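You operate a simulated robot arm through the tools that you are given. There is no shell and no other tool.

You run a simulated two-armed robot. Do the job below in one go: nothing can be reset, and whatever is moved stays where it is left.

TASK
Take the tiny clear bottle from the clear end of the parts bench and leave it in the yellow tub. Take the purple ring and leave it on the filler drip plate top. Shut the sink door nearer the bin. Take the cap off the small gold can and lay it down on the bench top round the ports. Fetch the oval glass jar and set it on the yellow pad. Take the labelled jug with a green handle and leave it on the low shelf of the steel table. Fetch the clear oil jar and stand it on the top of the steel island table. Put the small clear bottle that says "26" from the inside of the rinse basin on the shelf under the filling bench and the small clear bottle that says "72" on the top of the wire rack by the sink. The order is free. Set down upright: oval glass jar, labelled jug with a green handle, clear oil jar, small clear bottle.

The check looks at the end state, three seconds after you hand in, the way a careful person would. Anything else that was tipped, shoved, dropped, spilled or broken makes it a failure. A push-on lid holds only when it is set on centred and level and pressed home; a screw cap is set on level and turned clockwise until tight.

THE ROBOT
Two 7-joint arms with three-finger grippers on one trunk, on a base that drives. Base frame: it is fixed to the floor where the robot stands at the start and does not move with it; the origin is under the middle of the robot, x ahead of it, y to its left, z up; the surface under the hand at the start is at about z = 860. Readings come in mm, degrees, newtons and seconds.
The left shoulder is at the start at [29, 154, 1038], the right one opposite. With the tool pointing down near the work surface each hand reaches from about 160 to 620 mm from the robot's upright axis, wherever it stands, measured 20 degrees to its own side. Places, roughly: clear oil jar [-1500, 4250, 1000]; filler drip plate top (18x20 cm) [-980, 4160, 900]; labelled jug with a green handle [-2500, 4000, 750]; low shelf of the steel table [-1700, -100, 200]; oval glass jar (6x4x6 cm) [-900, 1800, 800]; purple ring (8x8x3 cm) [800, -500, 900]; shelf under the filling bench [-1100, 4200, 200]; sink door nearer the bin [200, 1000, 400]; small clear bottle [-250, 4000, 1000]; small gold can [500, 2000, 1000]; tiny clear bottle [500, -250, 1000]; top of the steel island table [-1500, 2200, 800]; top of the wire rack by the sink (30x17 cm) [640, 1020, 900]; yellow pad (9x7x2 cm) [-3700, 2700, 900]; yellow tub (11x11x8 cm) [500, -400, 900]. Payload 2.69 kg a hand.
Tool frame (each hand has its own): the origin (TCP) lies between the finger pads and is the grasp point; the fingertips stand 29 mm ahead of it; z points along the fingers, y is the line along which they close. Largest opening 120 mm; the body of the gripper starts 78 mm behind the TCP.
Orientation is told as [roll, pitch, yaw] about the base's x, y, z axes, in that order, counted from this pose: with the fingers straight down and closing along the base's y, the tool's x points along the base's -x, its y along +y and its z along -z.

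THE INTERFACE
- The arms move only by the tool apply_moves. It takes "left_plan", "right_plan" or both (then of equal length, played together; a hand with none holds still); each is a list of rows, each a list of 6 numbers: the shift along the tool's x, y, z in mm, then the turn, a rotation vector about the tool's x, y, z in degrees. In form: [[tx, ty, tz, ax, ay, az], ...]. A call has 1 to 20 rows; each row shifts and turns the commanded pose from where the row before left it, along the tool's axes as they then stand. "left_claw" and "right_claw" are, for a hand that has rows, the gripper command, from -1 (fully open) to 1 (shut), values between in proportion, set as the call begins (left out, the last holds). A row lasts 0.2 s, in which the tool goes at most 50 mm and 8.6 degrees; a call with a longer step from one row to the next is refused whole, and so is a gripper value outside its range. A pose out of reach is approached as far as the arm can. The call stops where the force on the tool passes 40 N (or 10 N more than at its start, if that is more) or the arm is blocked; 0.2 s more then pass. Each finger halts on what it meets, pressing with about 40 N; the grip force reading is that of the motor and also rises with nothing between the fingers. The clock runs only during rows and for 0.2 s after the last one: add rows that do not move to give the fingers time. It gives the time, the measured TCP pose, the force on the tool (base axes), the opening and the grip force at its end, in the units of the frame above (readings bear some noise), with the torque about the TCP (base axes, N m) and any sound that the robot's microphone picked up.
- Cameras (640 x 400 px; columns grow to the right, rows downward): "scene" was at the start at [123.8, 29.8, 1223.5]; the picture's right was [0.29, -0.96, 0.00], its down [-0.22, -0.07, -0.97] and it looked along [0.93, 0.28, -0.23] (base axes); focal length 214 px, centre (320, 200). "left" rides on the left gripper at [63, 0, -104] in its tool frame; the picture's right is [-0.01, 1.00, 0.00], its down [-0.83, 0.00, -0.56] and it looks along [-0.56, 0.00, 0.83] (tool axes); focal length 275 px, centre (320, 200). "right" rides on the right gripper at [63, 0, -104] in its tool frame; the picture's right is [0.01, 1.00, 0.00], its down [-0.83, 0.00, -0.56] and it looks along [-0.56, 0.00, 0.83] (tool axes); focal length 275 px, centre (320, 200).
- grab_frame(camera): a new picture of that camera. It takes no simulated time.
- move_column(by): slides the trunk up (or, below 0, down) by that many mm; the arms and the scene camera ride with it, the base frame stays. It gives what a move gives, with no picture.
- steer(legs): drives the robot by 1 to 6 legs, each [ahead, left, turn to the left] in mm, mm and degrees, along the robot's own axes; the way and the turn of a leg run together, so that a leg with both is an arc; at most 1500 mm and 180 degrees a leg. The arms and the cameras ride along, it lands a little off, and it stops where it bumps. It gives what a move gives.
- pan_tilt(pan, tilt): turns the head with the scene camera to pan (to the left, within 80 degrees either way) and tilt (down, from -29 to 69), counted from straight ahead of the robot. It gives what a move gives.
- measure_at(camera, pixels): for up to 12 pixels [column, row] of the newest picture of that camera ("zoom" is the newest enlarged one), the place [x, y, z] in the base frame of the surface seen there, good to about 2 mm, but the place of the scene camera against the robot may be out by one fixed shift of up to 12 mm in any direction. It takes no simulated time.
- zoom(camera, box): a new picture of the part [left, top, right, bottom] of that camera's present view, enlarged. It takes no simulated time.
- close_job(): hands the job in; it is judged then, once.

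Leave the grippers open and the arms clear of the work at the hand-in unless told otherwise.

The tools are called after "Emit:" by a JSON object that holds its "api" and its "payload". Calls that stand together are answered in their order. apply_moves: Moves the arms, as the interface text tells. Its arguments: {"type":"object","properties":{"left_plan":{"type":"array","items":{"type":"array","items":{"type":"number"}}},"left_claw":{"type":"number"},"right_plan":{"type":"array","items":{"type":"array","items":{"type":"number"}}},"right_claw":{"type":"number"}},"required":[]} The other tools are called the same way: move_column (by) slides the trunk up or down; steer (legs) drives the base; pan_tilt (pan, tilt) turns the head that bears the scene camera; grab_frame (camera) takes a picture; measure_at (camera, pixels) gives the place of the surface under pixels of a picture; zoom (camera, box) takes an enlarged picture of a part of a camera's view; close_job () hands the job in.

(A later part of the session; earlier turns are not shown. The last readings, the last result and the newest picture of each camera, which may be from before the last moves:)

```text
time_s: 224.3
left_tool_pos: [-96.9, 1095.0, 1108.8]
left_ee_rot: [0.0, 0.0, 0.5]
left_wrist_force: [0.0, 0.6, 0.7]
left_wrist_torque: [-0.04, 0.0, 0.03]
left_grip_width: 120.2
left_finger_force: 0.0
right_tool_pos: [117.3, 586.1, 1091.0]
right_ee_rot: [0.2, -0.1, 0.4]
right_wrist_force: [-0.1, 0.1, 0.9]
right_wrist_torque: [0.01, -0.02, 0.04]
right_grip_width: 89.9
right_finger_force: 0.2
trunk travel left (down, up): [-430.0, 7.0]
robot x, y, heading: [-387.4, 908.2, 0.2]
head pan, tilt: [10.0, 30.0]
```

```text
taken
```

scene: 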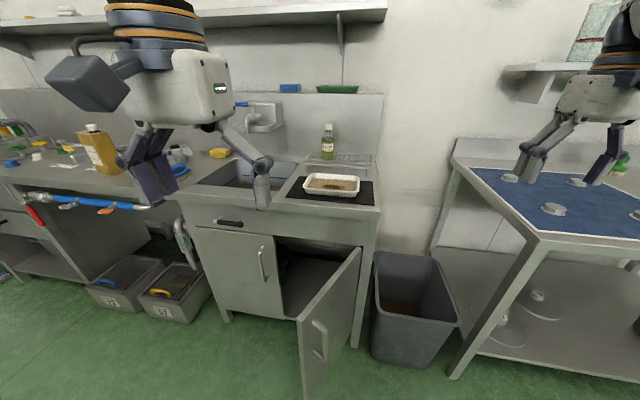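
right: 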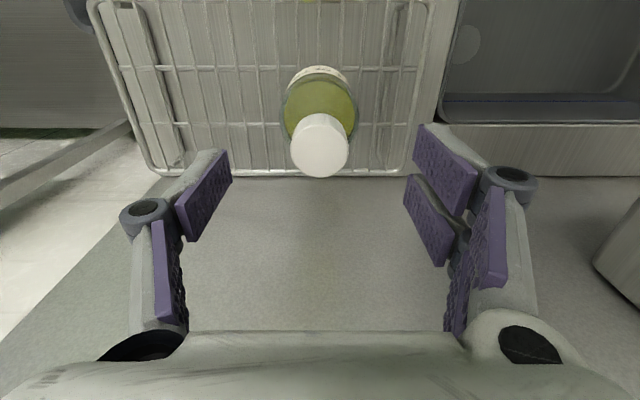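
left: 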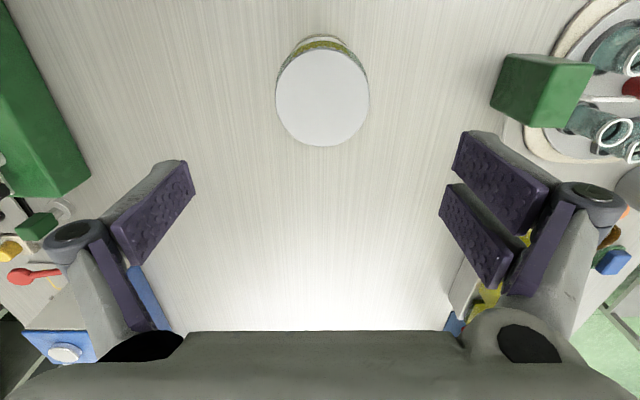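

The door is clear: hinge top at (360,249), free top corner (300,318), handle at (322,340). Measure them.

Emit:
{"api": "measure_at", "payload": {"camera": "scene", "pixels": [[358, 252], [303, 320], [310, 330], [340, 300], [325, 350], [306, 390], [345, 330], [322, 322], [235, 245], [230, 222], [262, 265], [360, 215]]}}

```text
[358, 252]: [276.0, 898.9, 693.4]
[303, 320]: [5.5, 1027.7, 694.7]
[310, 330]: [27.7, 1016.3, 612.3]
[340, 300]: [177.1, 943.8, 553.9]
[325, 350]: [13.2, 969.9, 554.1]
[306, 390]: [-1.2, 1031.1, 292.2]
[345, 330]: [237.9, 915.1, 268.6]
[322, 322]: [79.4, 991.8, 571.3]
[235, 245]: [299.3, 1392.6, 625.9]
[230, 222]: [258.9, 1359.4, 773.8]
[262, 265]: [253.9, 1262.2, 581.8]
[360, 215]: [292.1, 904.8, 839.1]
```

The door is ~319 mm wide, open ~65°, hinge (290,895), free end (0,1029), handle protruding near s≈283. I'll push with closed left fingertips at z≈650 (above the handle). First retract the right hand, extend/close the left, and slide right 118 mm.

Emit:
{"api": "apply_moves", "payload": {"right_plan": [[40, 0, 0, 0, 0, 0], [40, 0, 0, 0, 0, 0], [40, 0, 0, 0, 0, 0], [0, 0, 0, 0, 0, 0], [0, 0, 0, 0, 0, 0], [0, 0, 0, 0, 0, 0], [0, 0, 0, 0, 0, 0], [0, 0, 0, 0, 0, 0]], "left_plan": [[-35, -10, 0, 0, -8.5, 0], [-35, -10, 0, 0, -8.5, 0], [0, -10, 0, 0, -8.5, 0], [0, -10, 0, 0, -8.5, 0], [0, 0, 0, 0, -8.5, 0], [0, 0, 0, 0, -8.5, 0], [0, 0, 0, 0, -8.5, 0], [0, 0, 0, 0, 0, 0]], "left_claw": 1}}

Emit:
{"api": "steer", "payload": {"legs": [[0, -118, 0]]}}

Emit:
{"api": "move_column", "payload": {"by": -330}}

Emit:
{"api": "grab_frame", "payload": {"camera": "scene"}}

```text
time_s: 226.1
left_tool_pos: [-26.1, 1053.7, 1114.7]
left_ee_rot: [-0.1, -59.7, 0.6]
left_wrist_force: [-0.5, -0.3, -1.2]
left_wrist_torque: [-0.01, -0.01, 0.02]
left_grip_width: 0.0
left_finger_force: 28.8
right_tool_pos: [111.1, 591.0, 1104.3]
right_ee_rot: [0.1, -0.1, 0.3]
right_wrist_force: [0.5, -0.4, -0.2]
right_wrist_torque: [-0.05, 0.02, 0.0]
right_grip_width: 90.1
right_finger_force: 0.0
right hand out of reach, approached as far as the arm can: row 1, 2, 3
trunk travel left (down, up): [-430.0, 7.0]
robot x, y, heading: [-389.7, 911.5, 0.4]
head pan, tilt: [10.0, 30.0]
```

```text
time_s: 227.7
left_tool_pos: [-24.0, 937.0, 1114.2]
left_ee_rot: [0.0, -59.6, 0.6]
left_wrist_force: [0.5, -0.9, 0.2]
left_wrist_torque: [0.02, 0.04, 0.0]
left_grip_width: 0.1
left_finger_force: 28.6
right_tool_pos: [112.2, 475.0, 1103.3]
right_ee_rot: [0.1, -0.1, 0.3]
right_wrist_force: [0.6, 0.3, 1.3]
right_wrist_torque: [0.02, -0.05, 0.03]
right_grip_width: 90.3
right_finger_force: 0.1
trunk travel left (down, up): [-430.0, 7.0]
robot x, y, heading: [-388.3, 791.9, 0.4]
head pan, tilt: [10.0, 30.0]
```

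```text
time_s: 230.9
left_tool_pos: [35.2, 938.8, 618.1]
left_ee_rot: [0.0, -33.2, 0.7]
left_wrist_force: [0.7, 0.4, 0.6]
left_wrist_torque: [0.01, 0.0, 0.05]
left_grip_width: 0.0
left_finger_force: 28.6
right_tool_pos: [145.0, 475.6, 475.4]
right_ee_rot: [0.2, 34.3, 0.4]
right_wrist_force: [0.2, -0.2, 0.1]
right_wrist_torque: [-0.01, 0.0, -0.02]
right_grip_width: 90.2
right_finger_force: 0.2
trunk travel left (down, up): [-100.0, 337.0]
robot x, y, heading: [-389.8, 795.5, 0.7]
head pan, tilt: [10.0, 30.0]
```

```text
taken
```

scene: 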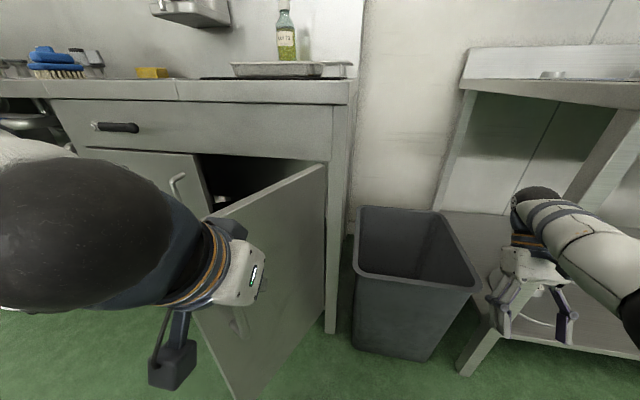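

The column move also shifted both arms (the right one hangs lower now, clear of the bench; the left is at (35,939,618), pitch −33°). No contact forces. I'll raise the left hand a bit, and set its pitch to −60°.

Emit:
{"api": "apply_moves", "payload": {"left_plan": [[-25, -25, -38, 0, 0, 0], [0, 0, 0, 0, -8.5, 0], [0, 0, 0, 0, -8.5, 0], [0, 0, 0, 0, -8.5, 0], [0, 0, 0, 0, -1.3, 0], [0, 0, 0, 0, 0, 0]]}}

Emit:
{"api": "grab_frame", "payload": {"camera": "scene"}}

Emit:
{"api": "grab_frame", "payload": {"camera": "left"}}

```text
refused: row 1 steps farther than a row can; nothing moved
```

```text
taken
```

scene: 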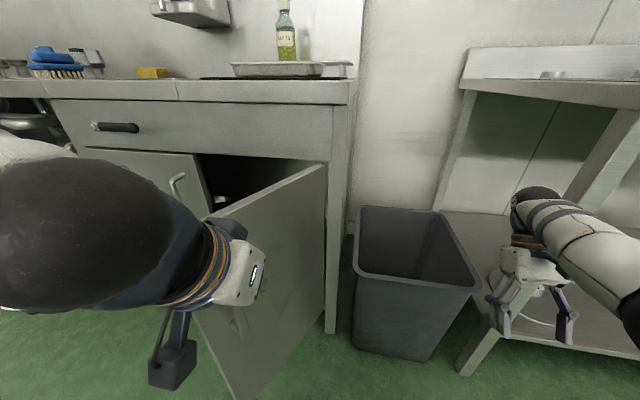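

```text
taken
```

left: 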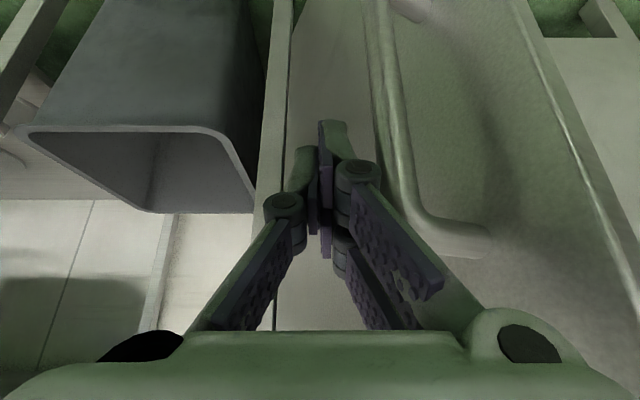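

Split the first step. The handle is just beside the fingers at right (410,150), so I move away and up first.

Emit:
{"api": "apply_moves", "payload": {"left_plan": [[-12, -15, -19, 0, 0, 0], [-13, -15, -19, 0, 0, 0], [0, 0, 0, 0, -8.5, 0], [0, 0, 0, 0, -8.5, 0], [0, 0, 0, 0, -8.5, 0], [0, 0, 0, 0, -1.3, 0], [0, 0, 0, 0, 0, 0]]}}

Emit:
{"api": "grab_frame", "payload": {"camera": "scene"}}

Emit:
{"api": "grab_frame", "payload": {"camera": "left"}}

```text
time_s: 232.5
left_tool_pos: [74.6, 878.2, 682.3]
left_ee_rot: [0.0, -60.0, 0.6]
left_wrist_force: [-0.5, -0.2, 0.1]
left_wrist_torque: [0.01, 0.0, -0.03]
left_grip_width: 0.1
left_finger_force: 28.7
left hand out of reach, approached as far as the arm can: row 4, 5
right_tool_pos: [145.3, 476.1, 474.9]
right_ee_rot: [0.1, 34.4, 0.4]
right_wrist_force: [0.9, 1.0, -0.1]
right_wrist_torque: [-0.03, 0.03, 0.01]
right_grip_width: 89.8
right_finger_force: 0.1
trunk travel left (down, up): [-100.0, 337.0]
robot x, y, heading: [-392.6, 791.5, 0.5]
head pan, tilt: [10.0, 30.0]
```

```text
taken
```

scene: 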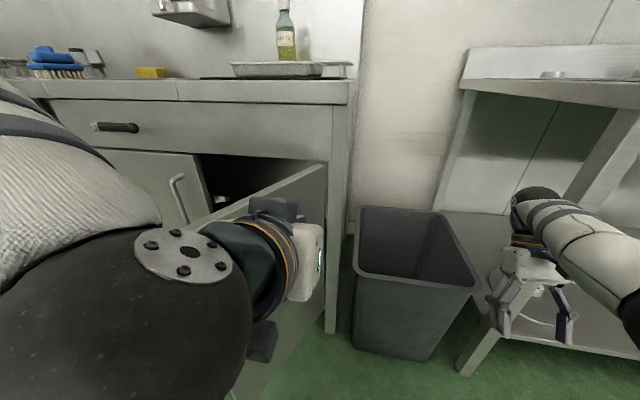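

```text
taken
```

left: 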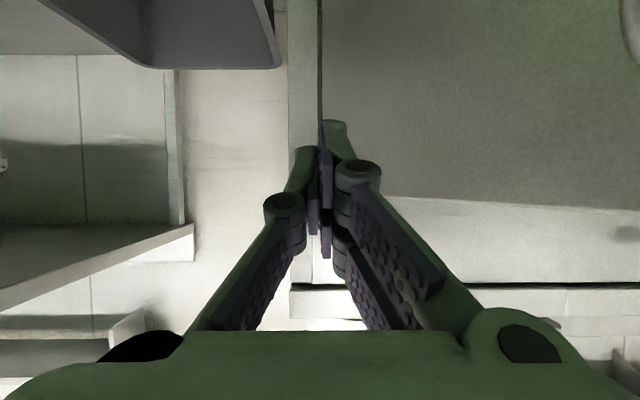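

Fingertips are at about (100,878,668) on the door's outer side. Now push: first sweep left into the door and along its arc.

Emit:
{"api": "apply_moves", "payload": {"left_plan": [[0, 40, 0, 0, 0, 0], [0, 38, 0, 0, 0, 0], [-6, 25, 10.4, 0, 0, 0], [-6, 25, 10.4, 0, 0, 0], [-8.5, 20, 14.7, 0, 0, 0], [-8.5, 20, 14.7, 0, 0, 0], [0, 0, 0, 0, 0, 0]]}}

Emit:
{"api": "grab_frame", "payload": {"camera": "scene"}}

Emit:
{"api": "grab_frame", "payload": {"camera": "left"}}

```text
time_s: 234.1
left_tool_pos: [160.9, 1031.2, 697.5]
left_ee_rot: [0.0, -60.1, 0.6]
left_wrist_force: [0.1, -0.5, -0.4]
left_wrist_torque: [-0.01, -0.02, -0.03]
left_grip_width: 0.0
left_finger_force: 28.5
left hand out of reach, approached as far as the arm can: row 1, 2
right_tool_pos: [144.1, 475.8, 476.5]
right_ee_rot: [0.2, 34.4, 0.4]
right_wrist_force: [0.2, -0.5, 0.1]
right_wrist_torque: [0.0, 0.02, -0.02]
right_grip_width: 90.0
right_finger_force: 0.1
trunk travel left (down, up): [-100.0, 337.0]
robot x, y, heading: [-388.3, 792.5, 0.4]
head pan, tilt: [10.0, 30.0]
```

```text
taken
```

scene: 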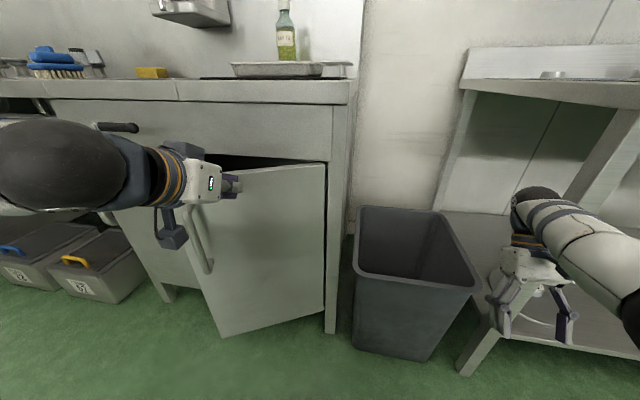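

```text
taken
```

left: 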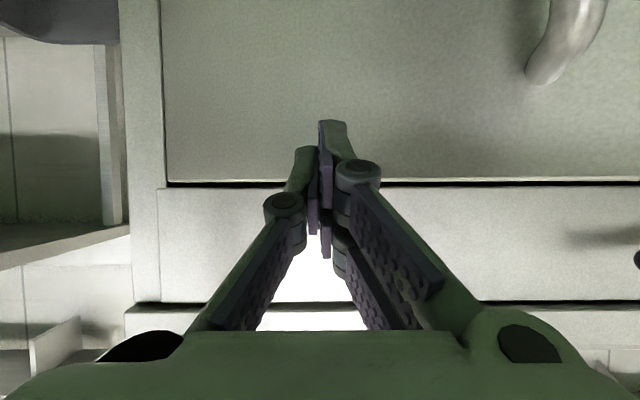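

The door swung nearly shut. Lower a little (door top is at 694) and keep pushing it home.

Emit:
{"api": "apply_moves", "payload": {"left_plan": [[13, -5, 7.5, 0, 0, 0], [-6, 15, 19.8, 0, 0, 0], [-6, 15, 19.8, 0, 0, 0], [-10, 12, 17.3, 0, 0, 0], [-10, 8, 17.3, 0, 0, 0], [-7.5, 3, 13, 0, 0, 0], [0, 0, 0, 0, 0, 0]]}}

Emit:
{"api": "grab_frame", "payload": {"camera": "scene"}}

```text
time_s: 235.7
left_tool_pos: [257.1, 1080.7, 672.8]
left_ee_rot: [0.1, -60.1, 0.6]
left_wrist_force: [-0.1, 0.9, 0.6]
left_wrist_torque: [-0.02, 0.02, -0.01]
left_grip_width: 0.0
left_finger_force: 28.8
right_tool_pos: [144.1, 476.6, 474.7]
right_ee_rot: [0.2, 34.3, 0.3]
right_wrist_force: [0.2, -0.3, 0.6]
right_wrist_torque: [-0.02, 0.0, 0.04]
right_grip_width: 90.1
right_finger_force: 0.0
trunk travel left (down, up): [-100.0, 337.0]
robot x, y, heading: [-392.1, 796.7, 0.7]
head pan, tilt: [10.0, 30.0]
```

```text
taken
```

scene: 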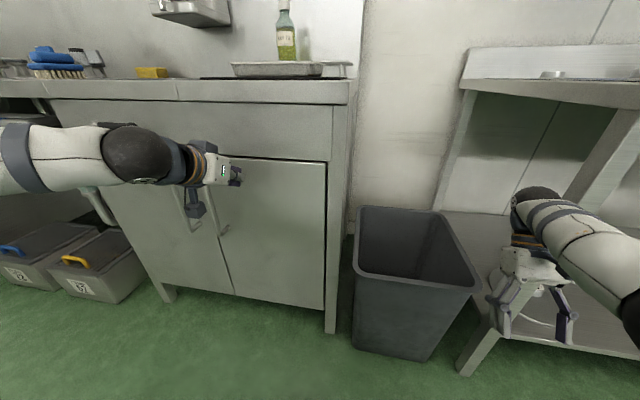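

It looks nearly shut. Press a bit more until I feel resistance.

Emit:
{"api": "apply_moves", "payload": {"left_plan": [[-4, 0, 7, 0, 0, 0], [-4, 0, 7, 0, 0, 0], [-3, 0, 5, 0, 0, 0], [0, 0, 0, 0, 0, 0]]}}

Emit:
{"api": "zoom", "payload": {"camera": "scene", "box": [80, 120, 360, 310]}}

```text
time_s: 236.8
left_tool_pos: [273.5, 1080.8, 671.8]
left_ee_rot: [-0.1, -59.9, 0.6]
left_wrist_force: [-19.4, 0.4, 5.5]
left_wrist_torque: [0.05, -0.3, 0.07]
left_grip_width: 0.3
left_finger_force: 28.4
right_tool_pos: [143.0, 476.9, 477.7]
right_ee_rot: [0.2, 34.2, 0.6]
right_wrist_force: [0.1, 0.0, -0.1]
right_wrist_torque: [-0.01, 0.0, -0.02]
right_grip_width: 90.1
right_finger_force: 0.0
trunk travel left (down, up): [-100.0, 337.0]
robot x, y, heading: [-390.1, 794.8, 0.7]
head pan, tilt: [10.0, 30.0]
stopped in row 4 (left hand): the force on the tool passed its limit at 41 N (the readings are from after the stop); the commanded pose is now the measured one
```

```text
2.11 times, centred on (220, 215) of scene
```

zoom: 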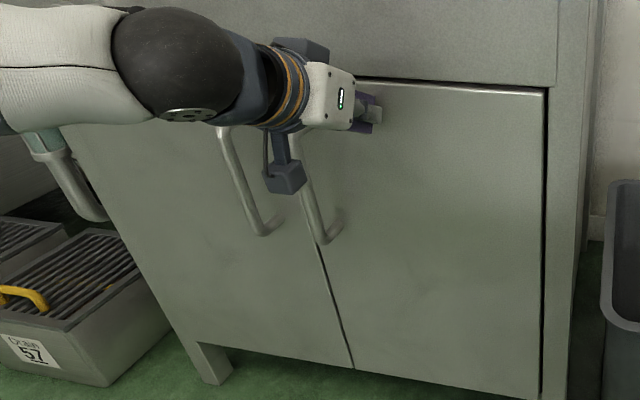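

The door is shut flush. Pull the left hand straight back; also move the right hand back away from the bench before straightening it.

Emit:
{"api": "apply_moves", "payload": {"left_plan": [[20, 0, -35, 0, 0, 0], [20, 0, -35, 0, 0, 0], [20, 0, -35, 0, 0, 0], [0, 0, 0, 0, 0, 0], [0, 0, 0, 0, 0, 0]], "right_plan": [[31, 0, 21, 0, 0, 0], [31, 0, 21, 0, 0, 0], [31, 0, 21, 0, 0, 0], [31, 0, 21, 0, 0, 0], [0, 0, 0, 0, 0, 0]]}}

Emit:
{"api": "grab_frame", "payload": {"camera": "scene"}}

```text
time_s: 238.0
left_tool_pos: [154.9, 1079.7, 669.9]
left_ee_rot: [0.0, -59.8, 0.7]
left_wrist_force: [-0.3, 1.3, -0.2]
left_wrist_torque: [0.01, -0.01, -0.01]
left_grip_width: 0.0
left_finger_force: 28.2
right_tool_pos: [143.8, 477.1, 476.1]
right_ee_rot: [0.3, 34.2, 0.4]
right_wrist_force: [-0.6, 0.6, 0.1]
right_wrist_torque: [-0.01, -0.01, -0.01]
right_grip_width: 90.2
right_finger_force: 0.1
right hand out of reach, approached as far as the arm can: row 1, 2, 3, 4
trunk travel left (down, up): [-100.0, 337.0]
robot x, y, heading: [-388.0, 792.8, 0.2]
head pan, tilt: [10.0, 30.0]
```

```text
taken
```

scene: 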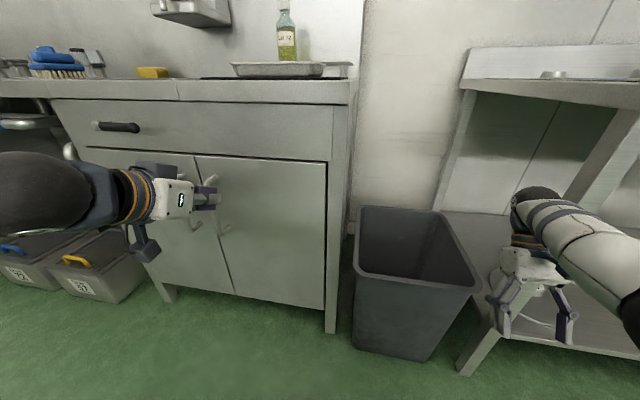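

Door done. Drive back 250 mm, then raise the trunk and straighten both hands.

Emit:
{"api": "steer", "payload": {"legs": [[-250, 0, 0]]}}

Emit:
{"api": "move_column", "payload": {"by": 330}}

Emit:
{"api": "grab_frame", "payload": {"camera": "scene"}}

```text
time_s: 239.8
left_tool_pos: [-95.5, 1078.2, 669.1]
left_ee_rot: [-0.1, -59.7, 0.8]
left_wrist_force: [0.0, -0.5, -0.2]
left_wrist_torque: [0.01, 0.04, 0.02]
left_grip_width: 0.0
left_finger_force: 28.8
right_tool_pos: [-105.3, 476.3, 476.0]
right_ee_rot: [0.2, 34.3, 0.7]
right_wrist_force: [0.2, 0.6, 0.8]
right_wrist_torque: [0.01, -0.02, 0.02]
right_grip_width: 90.3
right_finger_force: 0.1
trunk travel left (down, up): [-100.0, 337.0]
robot x, y, heading: [-641.7, 792.4, 0.7]
head pan, tilt: [10.0, 30.0]
```

```text
time_s: 243.0
left_tool_pos: [-95.3, 1078.8, 998.7]
left_ee_rot: [0.1, -59.5, 0.7]
left_wrist_force: [0.5, 0.4, -0.8]
left_wrist_torque: [0.01, 0.01, -0.01]
left_grip_width: 0.0
left_finger_force: 28.6
right_tool_pos: [-136.9, 474.8, 1102.2]
right_ee_rot: [0.2, 0.0, 0.7]
right_wrist_force: [0.7, -0.6, 0.2]
right_wrist_torque: [0.01, 0.01, 0.02]
right_grip_width: 90.2
right_finger_force: 0.0
trunk travel left (down, up): [-430.0, 7.0]
robot x, y, heading: [-639.6, 792.5, 0.6]
head pan, tilt: [10.0, 30.0]
```

```text
taken
```

scene: 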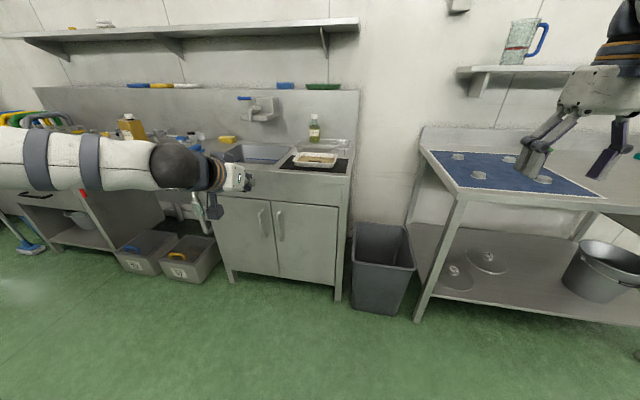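

Both arms are back up; the door is shut. Straighten and retract the left hand, then go to the gold can.

Emit:
{"api": "apply_moves", "payload": {"left_plan": [[0, -10, 0, 0, 8.5, 0], [0, -10, 0, 0, 8.5, 0], [0, -10, 0, 0, 8.5, 0], [0, -10, 0, 0, 8.5, 0], [0, -10, 0, 0, 8.5, 0], [0, -10, 0, 0, 8.5, 0], [0, 0, 0, 0, 8.5, 0], [40, 0, -30, 0, 0, 0], [40, 0, -30, 0, 0, 0], [40, 0, -30, 0, 0, 0], [20, 0, -10, 0, 0, 0], [0, 0, 0, 0, 0, 0]], "left_claw": -1}}

Emit:
{"api": "steer", "payload": {"legs": [[390, 0, 0], [0, 1150, 0]]}}

Emit:
{"api": "grab_frame", "payload": {"camera": "scene"}}

```text
time_s: 245.6
left_tool_pos: [-237.3, 1016.7, 1099.7]
left_ee_rot: [0.0, -0.2, 0.7]
left_wrist_force: [0.0, -0.5, 0.1]
left_wrist_torque: [0.04, 0.03, 0.0]
left_grip_width: 120.1
left_finger_force: 0.0
right_tool_pos: [-137.2, 475.1, 1103.1]
right_ee_rot: [0.3, 0.0, 0.7]
right_wrist_force: [-0.8, -1.0, 0.1]
right_wrist_torque: [-0.04, 0.01, 0.01]
right_grip_width: 90.0
right_finger_force: 0.1
trunk travel left (down, up): [-430.0, 7.0]
robot x, y, heading: [-641.8, 791.1, 1.1]
head pan, tilt: [10.0, 30.0]
```

```text
time_s: 256.9
left_tool_pos: [139.0, 2179.7, 1100.2]
left_ee_rot: [0.0, -0.3, 0.3]
left_wrist_force: [0.0, 0.7, 0.1]
left_wrist_torque: [0.01, -0.01, 0.0]
left_grip_width: 120.3
left_finger_force: 0.1
right_tool_pos: [235.7, 1637.0, 1102.6]
right_ee_rot: [0.2, -0.1, 0.3]
right_wrist_force: [-1.0, 0.4, 0.0]
right_wrist_torque: [-0.03, 0.0, -0.04]
right_grip_width: 90.3
right_finger_force: 0.1
trunk travel left (down, up): [-430.0, 7.0]
robot x, y, heading: [-267.3, 1958.4, 0.3]
head pan, tilt: [10.0, 30.0]
```

```text
taken
```

scene: 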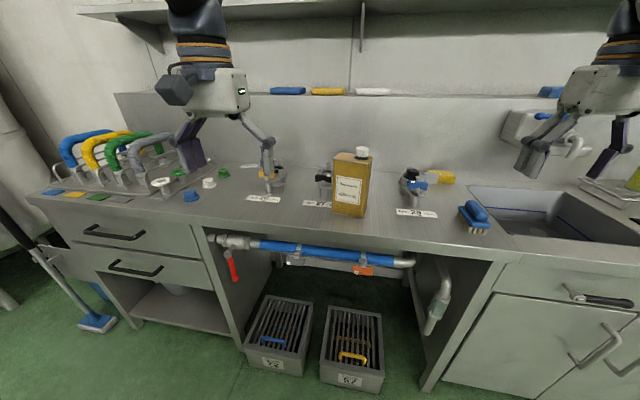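

The gold can is at (350,183), white cap on top. Zoom in.

Emit:
{"api": "zoom", "payload": {"camera": "scene", "box": [300, 130, 410, 230]}}

Emit:
{"api": "measure_at", "payload": {"camera": "scene", "pixels": [[362, 149], [362, 156], [345, 155], [338, 157], [369, 162], [333, 205], [364, 212], [350, 160], [345, 185], [410, 180], [325, 185], [330, 205]]}}

```text
4.00 times, centred on (355, 180) of scene
```

zoom: 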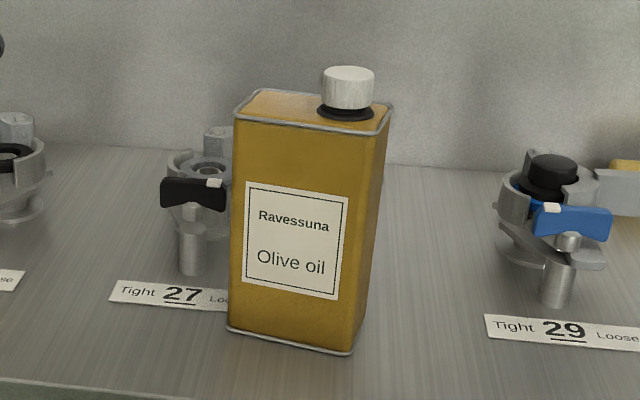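

```text
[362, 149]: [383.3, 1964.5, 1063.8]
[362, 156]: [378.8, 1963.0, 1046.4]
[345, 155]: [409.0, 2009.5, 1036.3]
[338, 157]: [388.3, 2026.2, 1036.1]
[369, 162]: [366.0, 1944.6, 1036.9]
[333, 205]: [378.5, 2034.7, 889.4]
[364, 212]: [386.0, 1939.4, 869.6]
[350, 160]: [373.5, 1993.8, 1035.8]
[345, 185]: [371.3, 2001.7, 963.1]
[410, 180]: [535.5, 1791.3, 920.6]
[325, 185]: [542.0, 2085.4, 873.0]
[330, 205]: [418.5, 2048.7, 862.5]
```

The cap is a knurled screw-type cap (top z≈1064, ~34 mm), off-centre on a ~95×50 mm can (top 1036). Plan: hold the can with the left hand from the front, unscrew with the right from above. First drive closer and measure with the hand cameras.

Emit:
{"api": "steer", "payload": {"legs": [[110, 30, 0]]}}

Emit:
{"api": "apply_moves", "payload": {"right_plan": [[0, 40, 0, 0, 0, 0], [0, 40, 0, 0, 0, 0], [0, 40, 0, 0, 0, 0], [0, 40, 0, 0, 0, 0], [0, 40, 0, 0, 0, 0], [20, 40, 0, 0, 0, 0], [20, 0, 0, 0, 0, 0], [0, 0, 0, 0, 0, 0]], "left_plan": [[40, 0, 0, 0, 0, 0], [0, 0, 0, 0, 0, 0], [0, 0, 0, 0, 0, 0], [0, 0, 0, 0, 0, 0], [0, 0, 0, 0, 0, 0], [0, 0, 0, 0, 0, 0], [0, 0, 0, 0, 0, 0], [0, 0, 0, 0, 0, 0]], "right_claw": -0.5}}

Emit:
{"api": "grab_frame", "payload": {"camera": "right"}}

Emit:
{"api": "grab_frame", "payload": {"camera": "scene"}}

```text
time_s: 258.1
left_tool_pos: [248.6, 2208.8, 1098.7]
left_ee_rot: [-0.1, -0.3, 0.2]
left_wrist_force: [0.4, -1.1, 0.1]
left_wrist_torque: [0.01, 0.0, -0.02]
left_grip_width: 120.2
left_finger_force: 0.0
right_tool_pos: [344.5, 1667.4, 1103.7]
right_ee_rot: [0.2, -0.1, 0.3]
right_wrist_force: [-0.2, 0.3, 0.3]
right_wrist_torque: [-0.05, 0.02, 0.0]
right_grip_width: 90.1
right_finger_force: 0.1
trunk travel left (down, up): [-430.0, 7.0]
robot x, y, heading: [-155.5, 1986.6, 0.1]
head pan, tilt: [10.0, 30.0]
```

```text
time_s: 259.9
left_tool_pos: [209.7, 2207.5, 1098.9]
left_ee_rot: [0.2, -0.2, 0.4]
left_wrist_force: [0.1, 0.4, -0.2]
left_wrist_torque: [0.0, 0.04, 0.02]
left_grip_width: 120.3
left_finger_force: 0.0
right_tool_pos: [329.3, 1846.6, 1109.3]
right_ee_rot: [1.8, -1.0, -2.1]
right_wrist_force: [-1.0, -0.3, -0.7]
right_wrist_torque: [0.01, -0.01, 0.03]
right_grip_width: 89.9
right_finger_force: 0.1
right hand out of reach, approached as far as the arm can: row 5, 6, 7
trunk travel left (down, up): [-430.0, 7.0]
robot x, y, heading: [-157.4, 1986.3, 0.1]
head pan, tilt: [10.0, 30.0]
```

```text
taken
```

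right: 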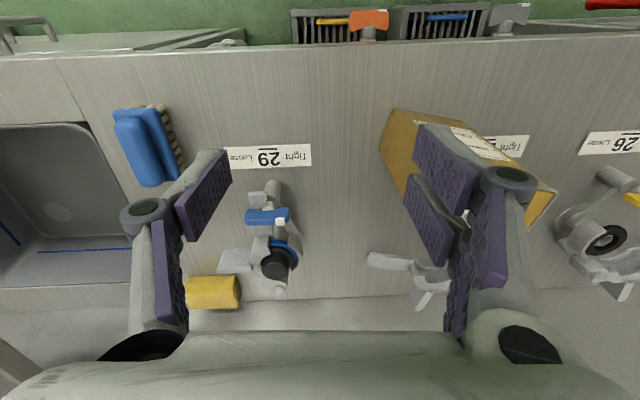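

```text
taken
```

scene: 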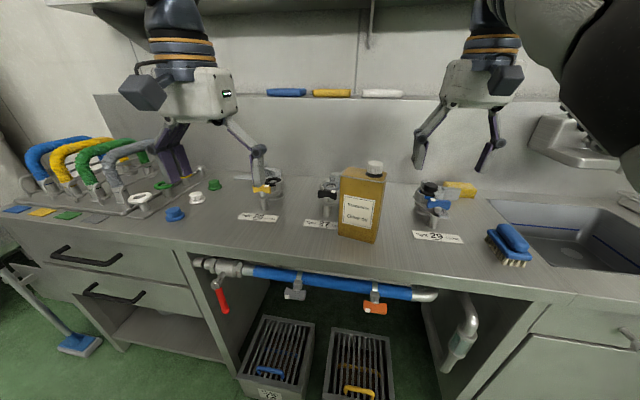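

The right arm can't come further inward than ~140 mm right of centre. So I'll stand further left (y≈2125): right hand straight over the cap; left hand horizontally from the left, pointing right and gripping the can across its depth. First relax the right hand outward and re-position.

Emit:
{"api": "apply_moves", "payload": {"right_plan": [[0, -40, 0, 0, 0, 0], [0, -40, 0, 0, 0, 0], [0, -40, 0, 0, 0, 0], [0, -20, 0, 0, 0, 0], [0, 0, 0, 0, 0, 0]]}}

Emit:
{"api": "steer", "payload": {"legs": [[0, 140, 0], [40, 0, 0]]}}

Emit:
{"api": "grab_frame", "payload": {"camera": "right"}}

Emit:
{"api": "grab_frame", "payload": {"camera": "scene"}}

```text
time_s: 261.1
left_tool_pos: [208.5, 2207.3, 1099.5]
left_ee_rot: [0.0, -0.3, 0.3]
left_wrist_force: [0.5, -0.2, -0.2]
left_wrist_torque: [0.0, -0.01, 0.03]
left_grip_width: 119.9
left_finger_force: 0.1
right_tool_pos: [320.9, 1714.3, 1103.8]
right_ee_rot: [0.1, -0.1, 0.1]
right_wrist_force: [0.3, 0.1, 0.0]
right_wrist_torque: [-0.01, -0.01, 0.01]
right_grip_width: 89.9
right_finger_force: 0.0
trunk travel left (down, up): [-430.0, 7.0]
robot x, y, heading: [-156.1, 1983.8, 0.1]
head pan, tilt: [10.0, 30.0]
```

```text
time_s: 263.2
left_tool_pos: [249.4, 2340.9, 1100.2]
left_ee_rot: [0.0, -0.3, 0.1]
left_wrist_force: [-0.1, 0.1, -0.8]
left_wrist_torque: [-0.01, 0.03, 0.0]
left_grip_width: 120.1
left_finger_force: 0.1
right_tool_pos: [359.2, 1848.6, 1103.5]
right_ee_rot: [0.1, 0.0, 0.0]
right_wrist_force: [0.8, 0.6, 0.1]
right_wrist_torque: [0.01, 0.03, -0.01]
right_grip_width: 90.1
right_finger_force: 0.1
trunk travel left (down, up): [-430.0, 7.0]
robot x, y, heading: [-118.7, 2115.5, 0.3]
head pan, tilt: [10.0, 30.0]
```

```text
taken
```

right: 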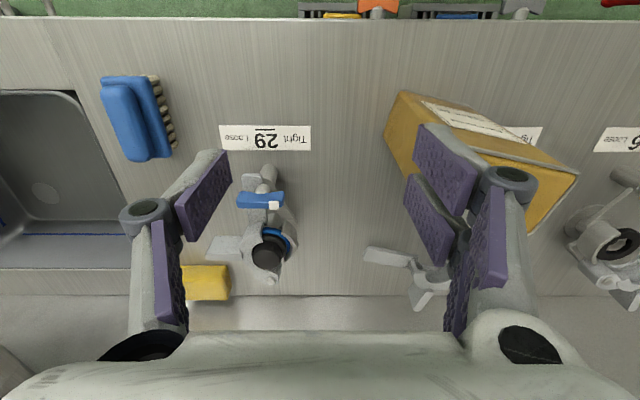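

```text
taken
```

scene: 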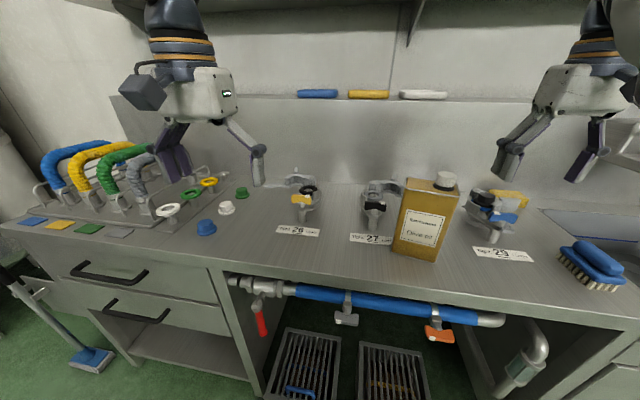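

Move the right hand 60 mm left and up a bit to see the cap from above.

Emit:
{"api": "apply_moves", "payload": {"right_plan": [[0, 30, -15, 0, 0, 0], [0, 30, -15, 0, 0, 0], [0, 0, 0, 0, 0, 0]]}}

Emit:
{"api": "grab_frame", "payload": {"camera": "right"}}

```text
time_s: 264.0
left_tool_pos: [248.2, 2342.0, 1099.8]
left_ee_rot: [0.1, -0.4, 0.2]
left_wrist_force: [-0.3, 0.4, 0.1]
left_wrist_torque: [-0.01, 0.02, 0.0]
left_grip_width: 120.1
left_finger_force: 0.0
right_tool_pos: [357.7, 1910.3, 1133.6]
right_ee_rot: [0.2, -0.1, 0.1]
right_wrist_force: [-0.8, -0.7, -0.2]
right_wrist_torque: [-0.03, 0.0, 0.0]
right_grip_width: 90.2
right_finger_force: 0.1
trunk travel left (down, up): [-430.0, 7.0]
robot x, y, heading: [-118.7, 2120.9, 0.1]
head pan, tilt: [10.0, 30.0]
```

```text
taken
```

right: 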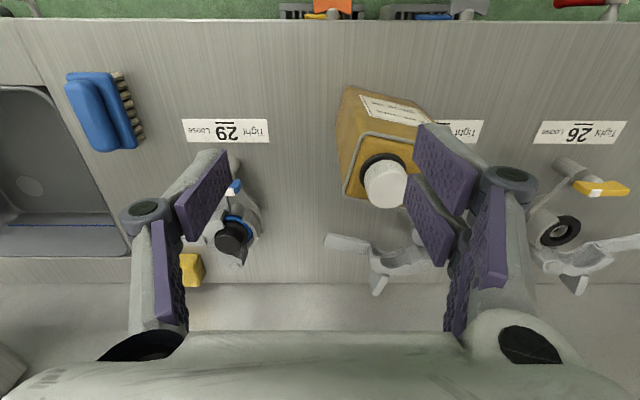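

The cap shows at (386,183). Move 40 mm more left to see the whole top.

Emit:
{"api": "apply_moves", "payload": {"right_plan": [[0, 40, 0, 0, 0, 0], [0, 0, 0, 0, 0, 0]]}}

Emit:
{"api": "grab_frame", "payload": {"camera": "right"}}

```text
time_s: 264.6
left_tool_pos: [247.2, 2341.0, 1099.3]
left_ee_rot: [-0.1, -0.3, 0.1]
left_wrist_force: [-0.7, -0.4, -0.6]
left_wrist_torque: [0.01, 0.0, 0.0]
left_grip_width: 119.9
left_finger_force: 0.1
right_tool_pos: [356.7, 1949.4, 1133.2]
right_ee_rot: [0.2, -0.1, 0.0]
right_wrist_force: [0.2, 0.2, 0.3]
right_wrist_torque: [0.03, 0.03, 0.0]
right_grip_width: 89.8
right_finger_force: 0.0
trunk travel left (down, up): [-430.0, 7.0]
robot x, y, heading: [-122.0, 2124.2, 0.3]
head pan, tilt: [10.0, 30.0]
```

```text
taken
```

right: 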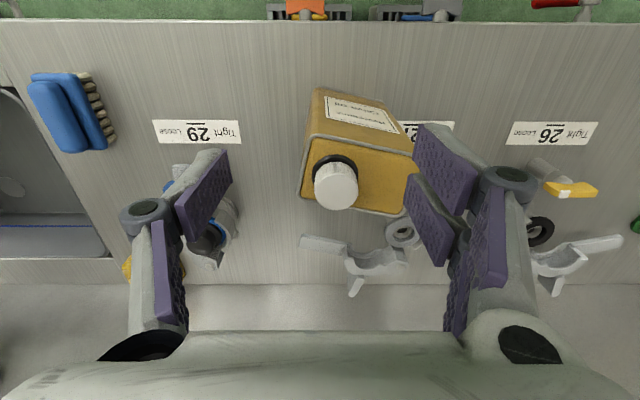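

Emit:
{"api": "zoom", "payload": {"camera": "right", "box": [280, 70, 440, 230]}}

Emit:
{"api": "measure_at", "payload": {"camera": "right", "pixels": [[337, 185], [318, 185], [357, 185], [337, 168], [337, 206], [310, 138], [303, 196], [412, 160], [370, 212], [370, 165], [345, 92], [375, 115]]}}

```text
2.50 times, centred on (360, 150) of right
```

zoom: 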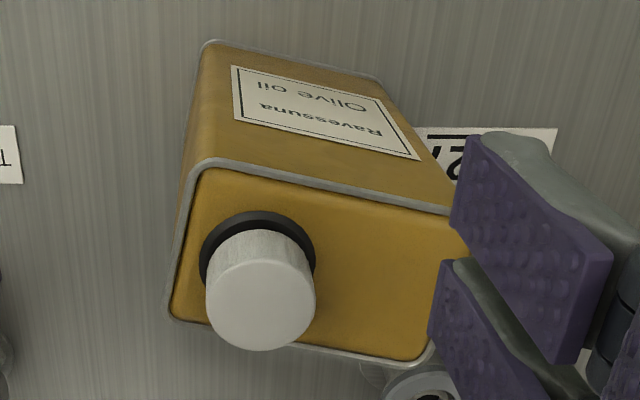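

```text
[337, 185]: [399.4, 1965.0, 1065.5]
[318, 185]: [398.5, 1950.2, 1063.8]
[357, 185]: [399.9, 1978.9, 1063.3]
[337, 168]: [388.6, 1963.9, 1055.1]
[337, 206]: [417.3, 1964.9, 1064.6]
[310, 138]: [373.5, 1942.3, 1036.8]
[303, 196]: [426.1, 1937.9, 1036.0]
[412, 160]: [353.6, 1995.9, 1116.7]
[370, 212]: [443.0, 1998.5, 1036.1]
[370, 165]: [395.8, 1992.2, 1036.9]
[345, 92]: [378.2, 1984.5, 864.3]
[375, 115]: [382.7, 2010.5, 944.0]
```

Cap centre (401.5,1964.5), top 1064.5; the can (≈62×98 mm) is turned ~7°. Now orient the left hand: rotate −83° about its axis, then tilt 75° so it points right (toward −y) with its camera on top.

Emit:
{"api": "apply_moves", "payload": {"left_plan": [[0, 0, 0, 0, 0, -8.3], [0, 0, 0, 0, 0, -8.3], [0, 0, 0, 0, 0, -8.3], [0, 0, 0, 0, 0, -8.3], [0, 0, 0, 0, 0, -8.3], [0, 0, 0, 0, 0, -8.3], [0, 0, 0, 0, 0, -8.3], [0, 0, 0, 0, 0, -8.3], [0, 0, 0, 0, 0, -8.3], [0, 0, 0, 0, 0, -8.3], [0, 0, 0, 0, 0, 0]]}}

Emit:
{"api": "grab_frame", "payload": {"camera": "scene"}}

```text
time_s: 267.0
left_tool_pos: [247.7, 2341.9, 1099.0]
left_ee_rot: [-0.4, 0.0, 83.4]
left_wrist_force: [0.4, -0.7, 0.9]
left_wrist_torque: [-0.01, 0.02, 0.01]
left_grip_width: 120.1
left_finger_force: 0.1
right_tool_pos: [358.2, 1949.6, 1133.5]
right_ee_rot: [0.2, -0.1, 0.2]
right_wrist_force: [-0.4, 0.4, 0.1]
right_wrist_torque: [0.01, 0.01, -0.01]
right_grip_width: 90.1
right_finger_force: 0.1
trunk travel left (down, up): [-430.0, 7.0]
robot x, y, heading: [-119.5, 2120.9, 0.4]
head pan, tilt: [10.0, 30.0]
```

```text
taken
```

scene: 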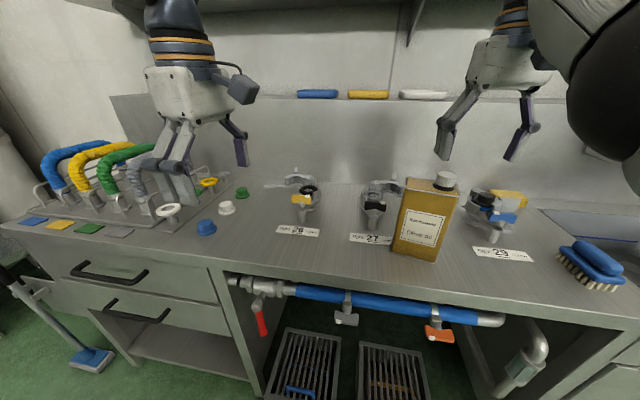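

Good. Shift 100 mm right, then tilt +75°.

Emit:
{"api": "apply_moves", "payload": {"left_plan": [[40, 0, 0, 0, 0, 0], [40, 0, 0, 0, 0, 0], [20, 0, 0, 0, 8.4, 0], [0, 0, 0, 0, 8.4, 0], [0, 0, 0, 0, 8.4, 0], [0, 0, 0, 0, 8.4, 0], [0, 0, 0, 0, 8.4, 0], [0, 0, 0, 0, 8.4, 0], [0, 0, 0, 0, 8.4, 0], [0, 0, 0, 0, 8.4, 0], [0, 0, 0, 0, 7.8, 0], [0, 0, 0, 0, 0, 0]]}}

Emit:
{"api": "grab_frame", "payload": {"camera": "scene"}}

Emit:
{"api": "grab_frame", "payload": {"camera": "left"}}

```text
time_s: 269.6
left_tool_pos: [233.7, 2243.0, 1098.9]
left_ee_rot: [-1.3, 75.2, 81.9]
left_wrist_force: [-0.2, -0.4, 0.5]
left_wrist_torque: [-0.01, 0.0, -0.01]
left_grip_width: 120.1
left_finger_force: 0.1
right_tool_pos: [358.1, 1949.9, 1134.1]
right_ee_rot: [0.3, -0.1, 0.1]
right_wrist_force: [0.4, 0.9, -0.8]
right_wrist_torque: [0.01, -0.02, 0.03]
right_grip_width: 90.0
right_finger_force: 0.1
trunk travel left (down, up): [-430.0, 7.0]
robot x, y, heading: [-117.8, 2120.8, 0.3]
head pan, tilt: [10.0, 30.0]
```

```text
taken
```

scene: 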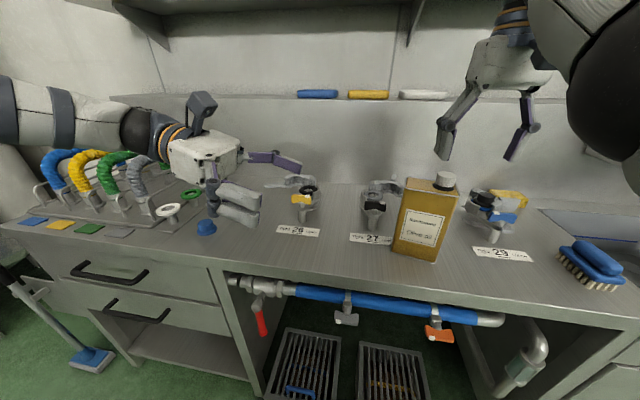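

```text
taken
```

left: 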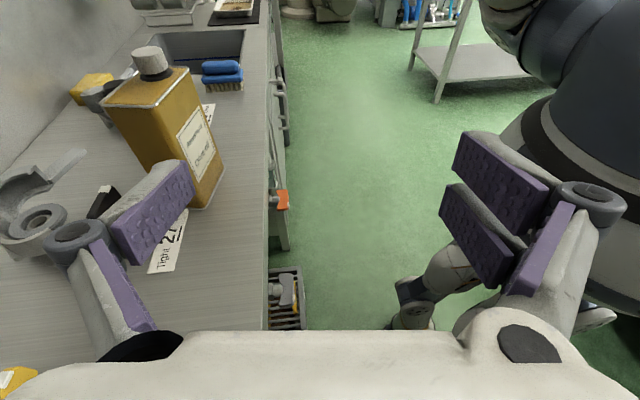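

The left hand points right with camera on top. Move it to a stand-off 150 mm left of the can at z≈1000.

Emit:
{"api": "apply_moves", "payload": {"left_plan": [[-13, -35, 15.2, 0, 0, 0], [-13, -35, 15.2, 0, 0, 0], [-13, -35, 15.2, 0, 0, 0], [-13, -35, 15.2, 0, 0, 0], [-13, -35, 15.2, 0, 0, 0], [-13, -35, 15.2, 0, 0, 0], [0, 0, 0, 0, 0, 0]]}}

Emit:
{"api": "grab_frame", "payload": {"camera": "left"}}

Emit:
{"api": "grab_frame", "payload": {"camera": "scene"}}

```text
time_s: 271.2
left_tool_pos: [425.6, 2156.6, 1006.3]
left_ee_rot: [-1.0, 75.0, 82.0]
left_wrist_force: [0.4, 0.3, 0.3]
left_wrist_torque: [-0.02, 0.01, 0.0]
left_grip_width: 119.9
left_finger_force: 0.1
left hand out of reach, approached as far as the arm can: row 6
right_tool_pos: [356.8, 1951.0, 1134.1]
right_ee_rot: [0.2, -0.2, 0.1]
right_wrist_force: [0.7, 0.7, 0.3]
right_wrist_torque: [0.05, -0.01, 0.01]
right_grip_width: 90.0
right_finger_force: 0.1
trunk travel left (down, up): [-430.0, 7.0]
robot x, y, heading: [-118.1, 2121.5, 0.1]
head pan, tilt: [10.0, 30.0]
```

```text
taken
```

left: 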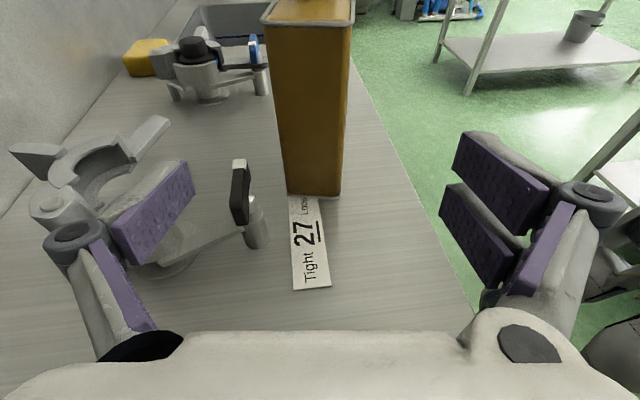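

```text
taken
```

scene: 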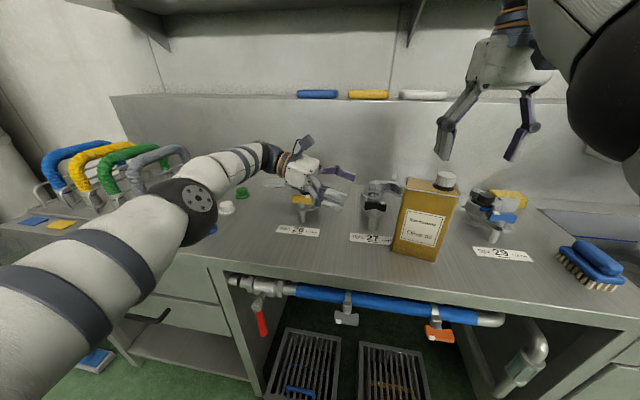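

The can is centred in the left view. Measure its left face edges.

Emit:
{"api": "measure_at", "payload": {"camera": "left", "pixels": [[272, 40], [310, 40], [344, 40], [290, 180], [338, 185], [282, 120], [345, 120], [240, 170], [150, 130], [60, 165], [310, 120]]}}

```text
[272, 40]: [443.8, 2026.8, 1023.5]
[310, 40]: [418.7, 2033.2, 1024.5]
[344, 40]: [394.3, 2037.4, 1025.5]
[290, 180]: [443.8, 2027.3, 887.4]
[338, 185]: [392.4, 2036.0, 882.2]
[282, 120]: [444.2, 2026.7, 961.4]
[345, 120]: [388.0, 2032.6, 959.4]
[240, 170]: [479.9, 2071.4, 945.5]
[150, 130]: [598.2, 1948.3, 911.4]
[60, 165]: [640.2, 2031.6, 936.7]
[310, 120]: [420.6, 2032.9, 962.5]
```

Left face centre (418,2032). Advance ~154 mm along the pointing direction so the fingers straddle the can.

Emit:
{"api": "apply_moves", "payload": {"left_plan": [[0, -9.7, 0, 0, 0, 0], [8.8, 0, 38.5, 0, 0, 0], [8.8, 0, 38.5, 0, 0, 0], [0, 0, 0, 0, 0, 0]]}}

Emit:
{"api": "grab_frame", "payload": {"camera": "left"}}

Emit:
{"api": "grab_frame", "payload": {"camera": "scene"}}

```text
time_s: 272.2
left_tool_pos: [419.3, 2077.4, 1003.8]
left_ee_rot: [-1.1, 74.9, 82.1]
left_wrist_force: [-0.3, -1.0, -0.5]
left_wrist_torque: [0.0, 0.0, -0.02]
left_grip_width: 120.0
left_finger_force: 0.0
left hand out of reach, approached as far as the arm can: row 1
right_tool_pos: [356.8, 1950.4, 1134.1]
right_ee_rot: [0.3, -0.1, 0.1]
right_wrist_force: [-0.6, 0.7, -0.1]
right_wrist_torque: [-0.02, 0.01, -0.01]
right_grip_width: 90.0
right_finger_force: 0.0
trunk travel left (down, up): [-430.0, 7.0]
robot x, y, heading: [-115.4, 2121.3, 0.3]
head pan, tilt: [10.0, 30.0]
```

```text
taken
```

left: 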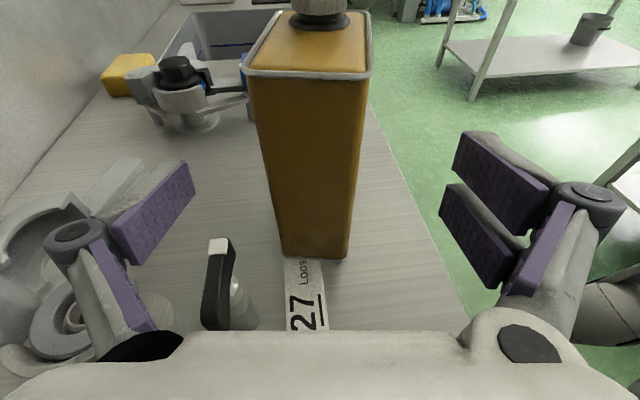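

```text
taken
```

scene: 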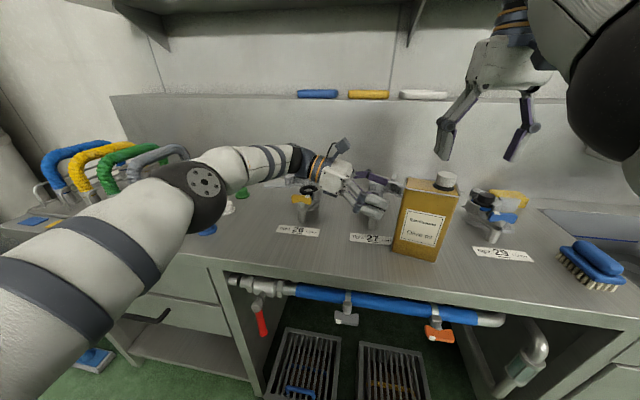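

Emit:
{"api": "apply_moves", "payload": {"left_plan": [[8.8, -2, 38.5, 0, 0, 0], [8.8, -4, 38.5, 0, 0, 0], [0, 0, 0, 0, 0, 0]]}}

Emit:
{"api": "grab_frame", "payload": {"camera": "left"}}

Emit:
{"api": "grab_frame", "payload": {"camera": "right"}}

```text
time_s: 273.0
left_tool_pos: [411.3, 1999.4, 1004.5]
left_ee_rot: [-1.1, 75.0, 82.0]
left_wrist_force: [-0.1, -0.4, 0.5]
left_wrist_torque: [0.0, -0.02, -0.01]
left_grip_width: 119.9
left_finger_force: 0.0
left hand out of reach, approached as far as the arm can: row 2
right_tool_pos: [358.3, 1950.7, 1133.6]
right_ee_rot: [0.2, -0.1, 0.1]
right_wrist_force: [0.5, -0.5, 0.3]
right_wrist_torque: [0.0, -0.01, 0.01]
right_grip_width: 90.0
right_finger_force: 0.1
trunk travel left (down, up): [-430.0, 7.0]
robot x, y, heading: [-119.1, 2122.8, 0.4]
head pan, tilt: [10.0, 30.0]
```

```text
taken
```

left: 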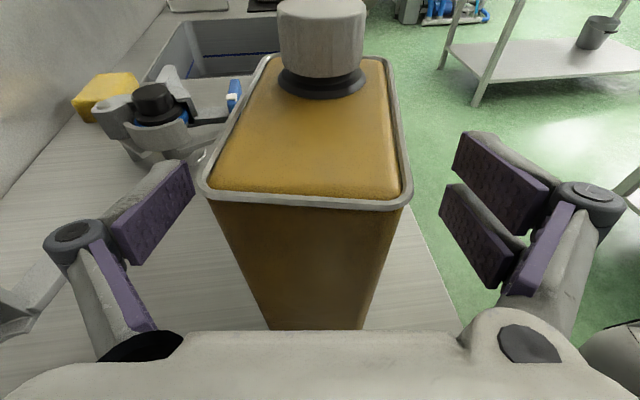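

```text
taken
```

right: 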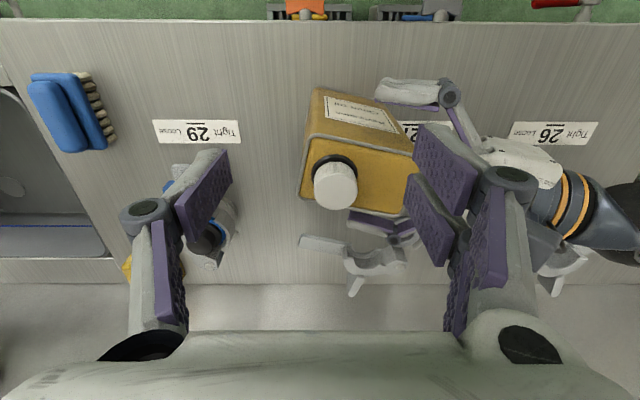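

Fingers straddle the can. Close the left hand.

Emit:
{"api": "apply_moves", "payload": {"left_plan": [[0, 0, 0, 0, 0, 0], [0, 0, 0, 0, 0, 0], [0, 0, 0, 0, 0, 0]], "left_claw": 1}}

Emit:
{"api": "grab_frame", "payload": {"camera": "left"}}

Emit:
{"api": "grab_frame", "payload": {"camera": "right"}}

```text
time_s: 273.8
left_tool_pos: [411.2, 2000.9, 1006.1]
left_ee_rot: [-1.2, 75.0, 82.0]
left_wrist_force: [0.5, 1.0, 2.7]
left_wrist_torque: [0.03, 0.22, -0.09]
left_grip_width: 61.6
left_finger_force: 40.1
right_tool_pos: [357.9, 1950.0, 1133.9]
right_ee_rot: [0.2, -0.2, 0.1]
right_wrist_force: [0.5, 0.3, -1.0]
right_wrist_torque: [0.01, -0.03, 0.0]
right_grip_width: 90.0
right_finger_force: 0.0
trunk travel left (down, up): [-430.0, 7.0]
robot x, y, heading: [-119.0, 2121.5, 0.3]
head pan, tilt: [10.0, 30.0]
```

```text
taken
```

left: 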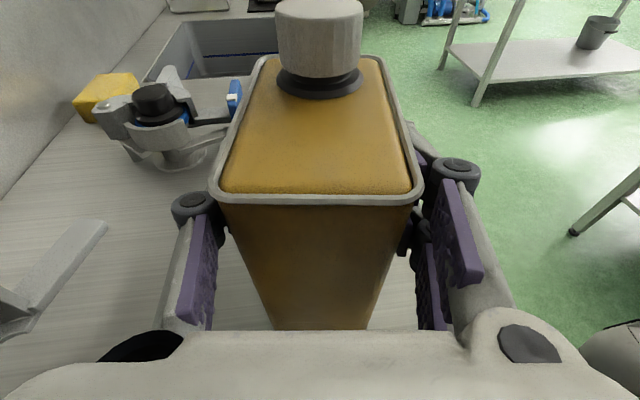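

```text
taken
```

right: 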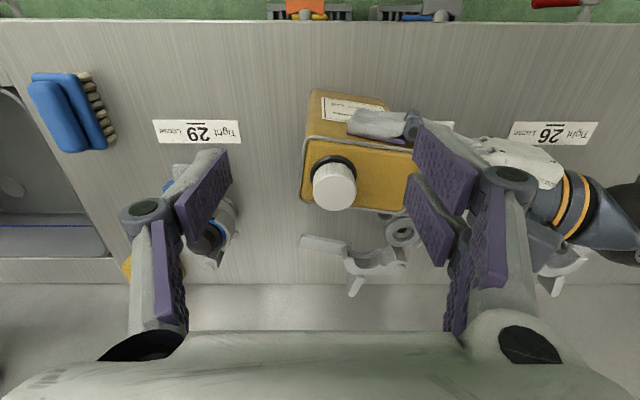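

The can is held (61.6 mm). Re-measure the cap from the right camera.

Emit:
{"api": "measure_at", "payload": {"camera": "right", "pixels": [[335, 187], [316, 187], [355, 187], [335, 170], [335, 208], [335, 200]]}}

```text
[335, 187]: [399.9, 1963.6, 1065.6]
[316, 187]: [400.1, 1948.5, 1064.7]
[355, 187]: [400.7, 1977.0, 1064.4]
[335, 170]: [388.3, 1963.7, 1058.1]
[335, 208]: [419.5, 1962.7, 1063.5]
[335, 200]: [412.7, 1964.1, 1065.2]
```

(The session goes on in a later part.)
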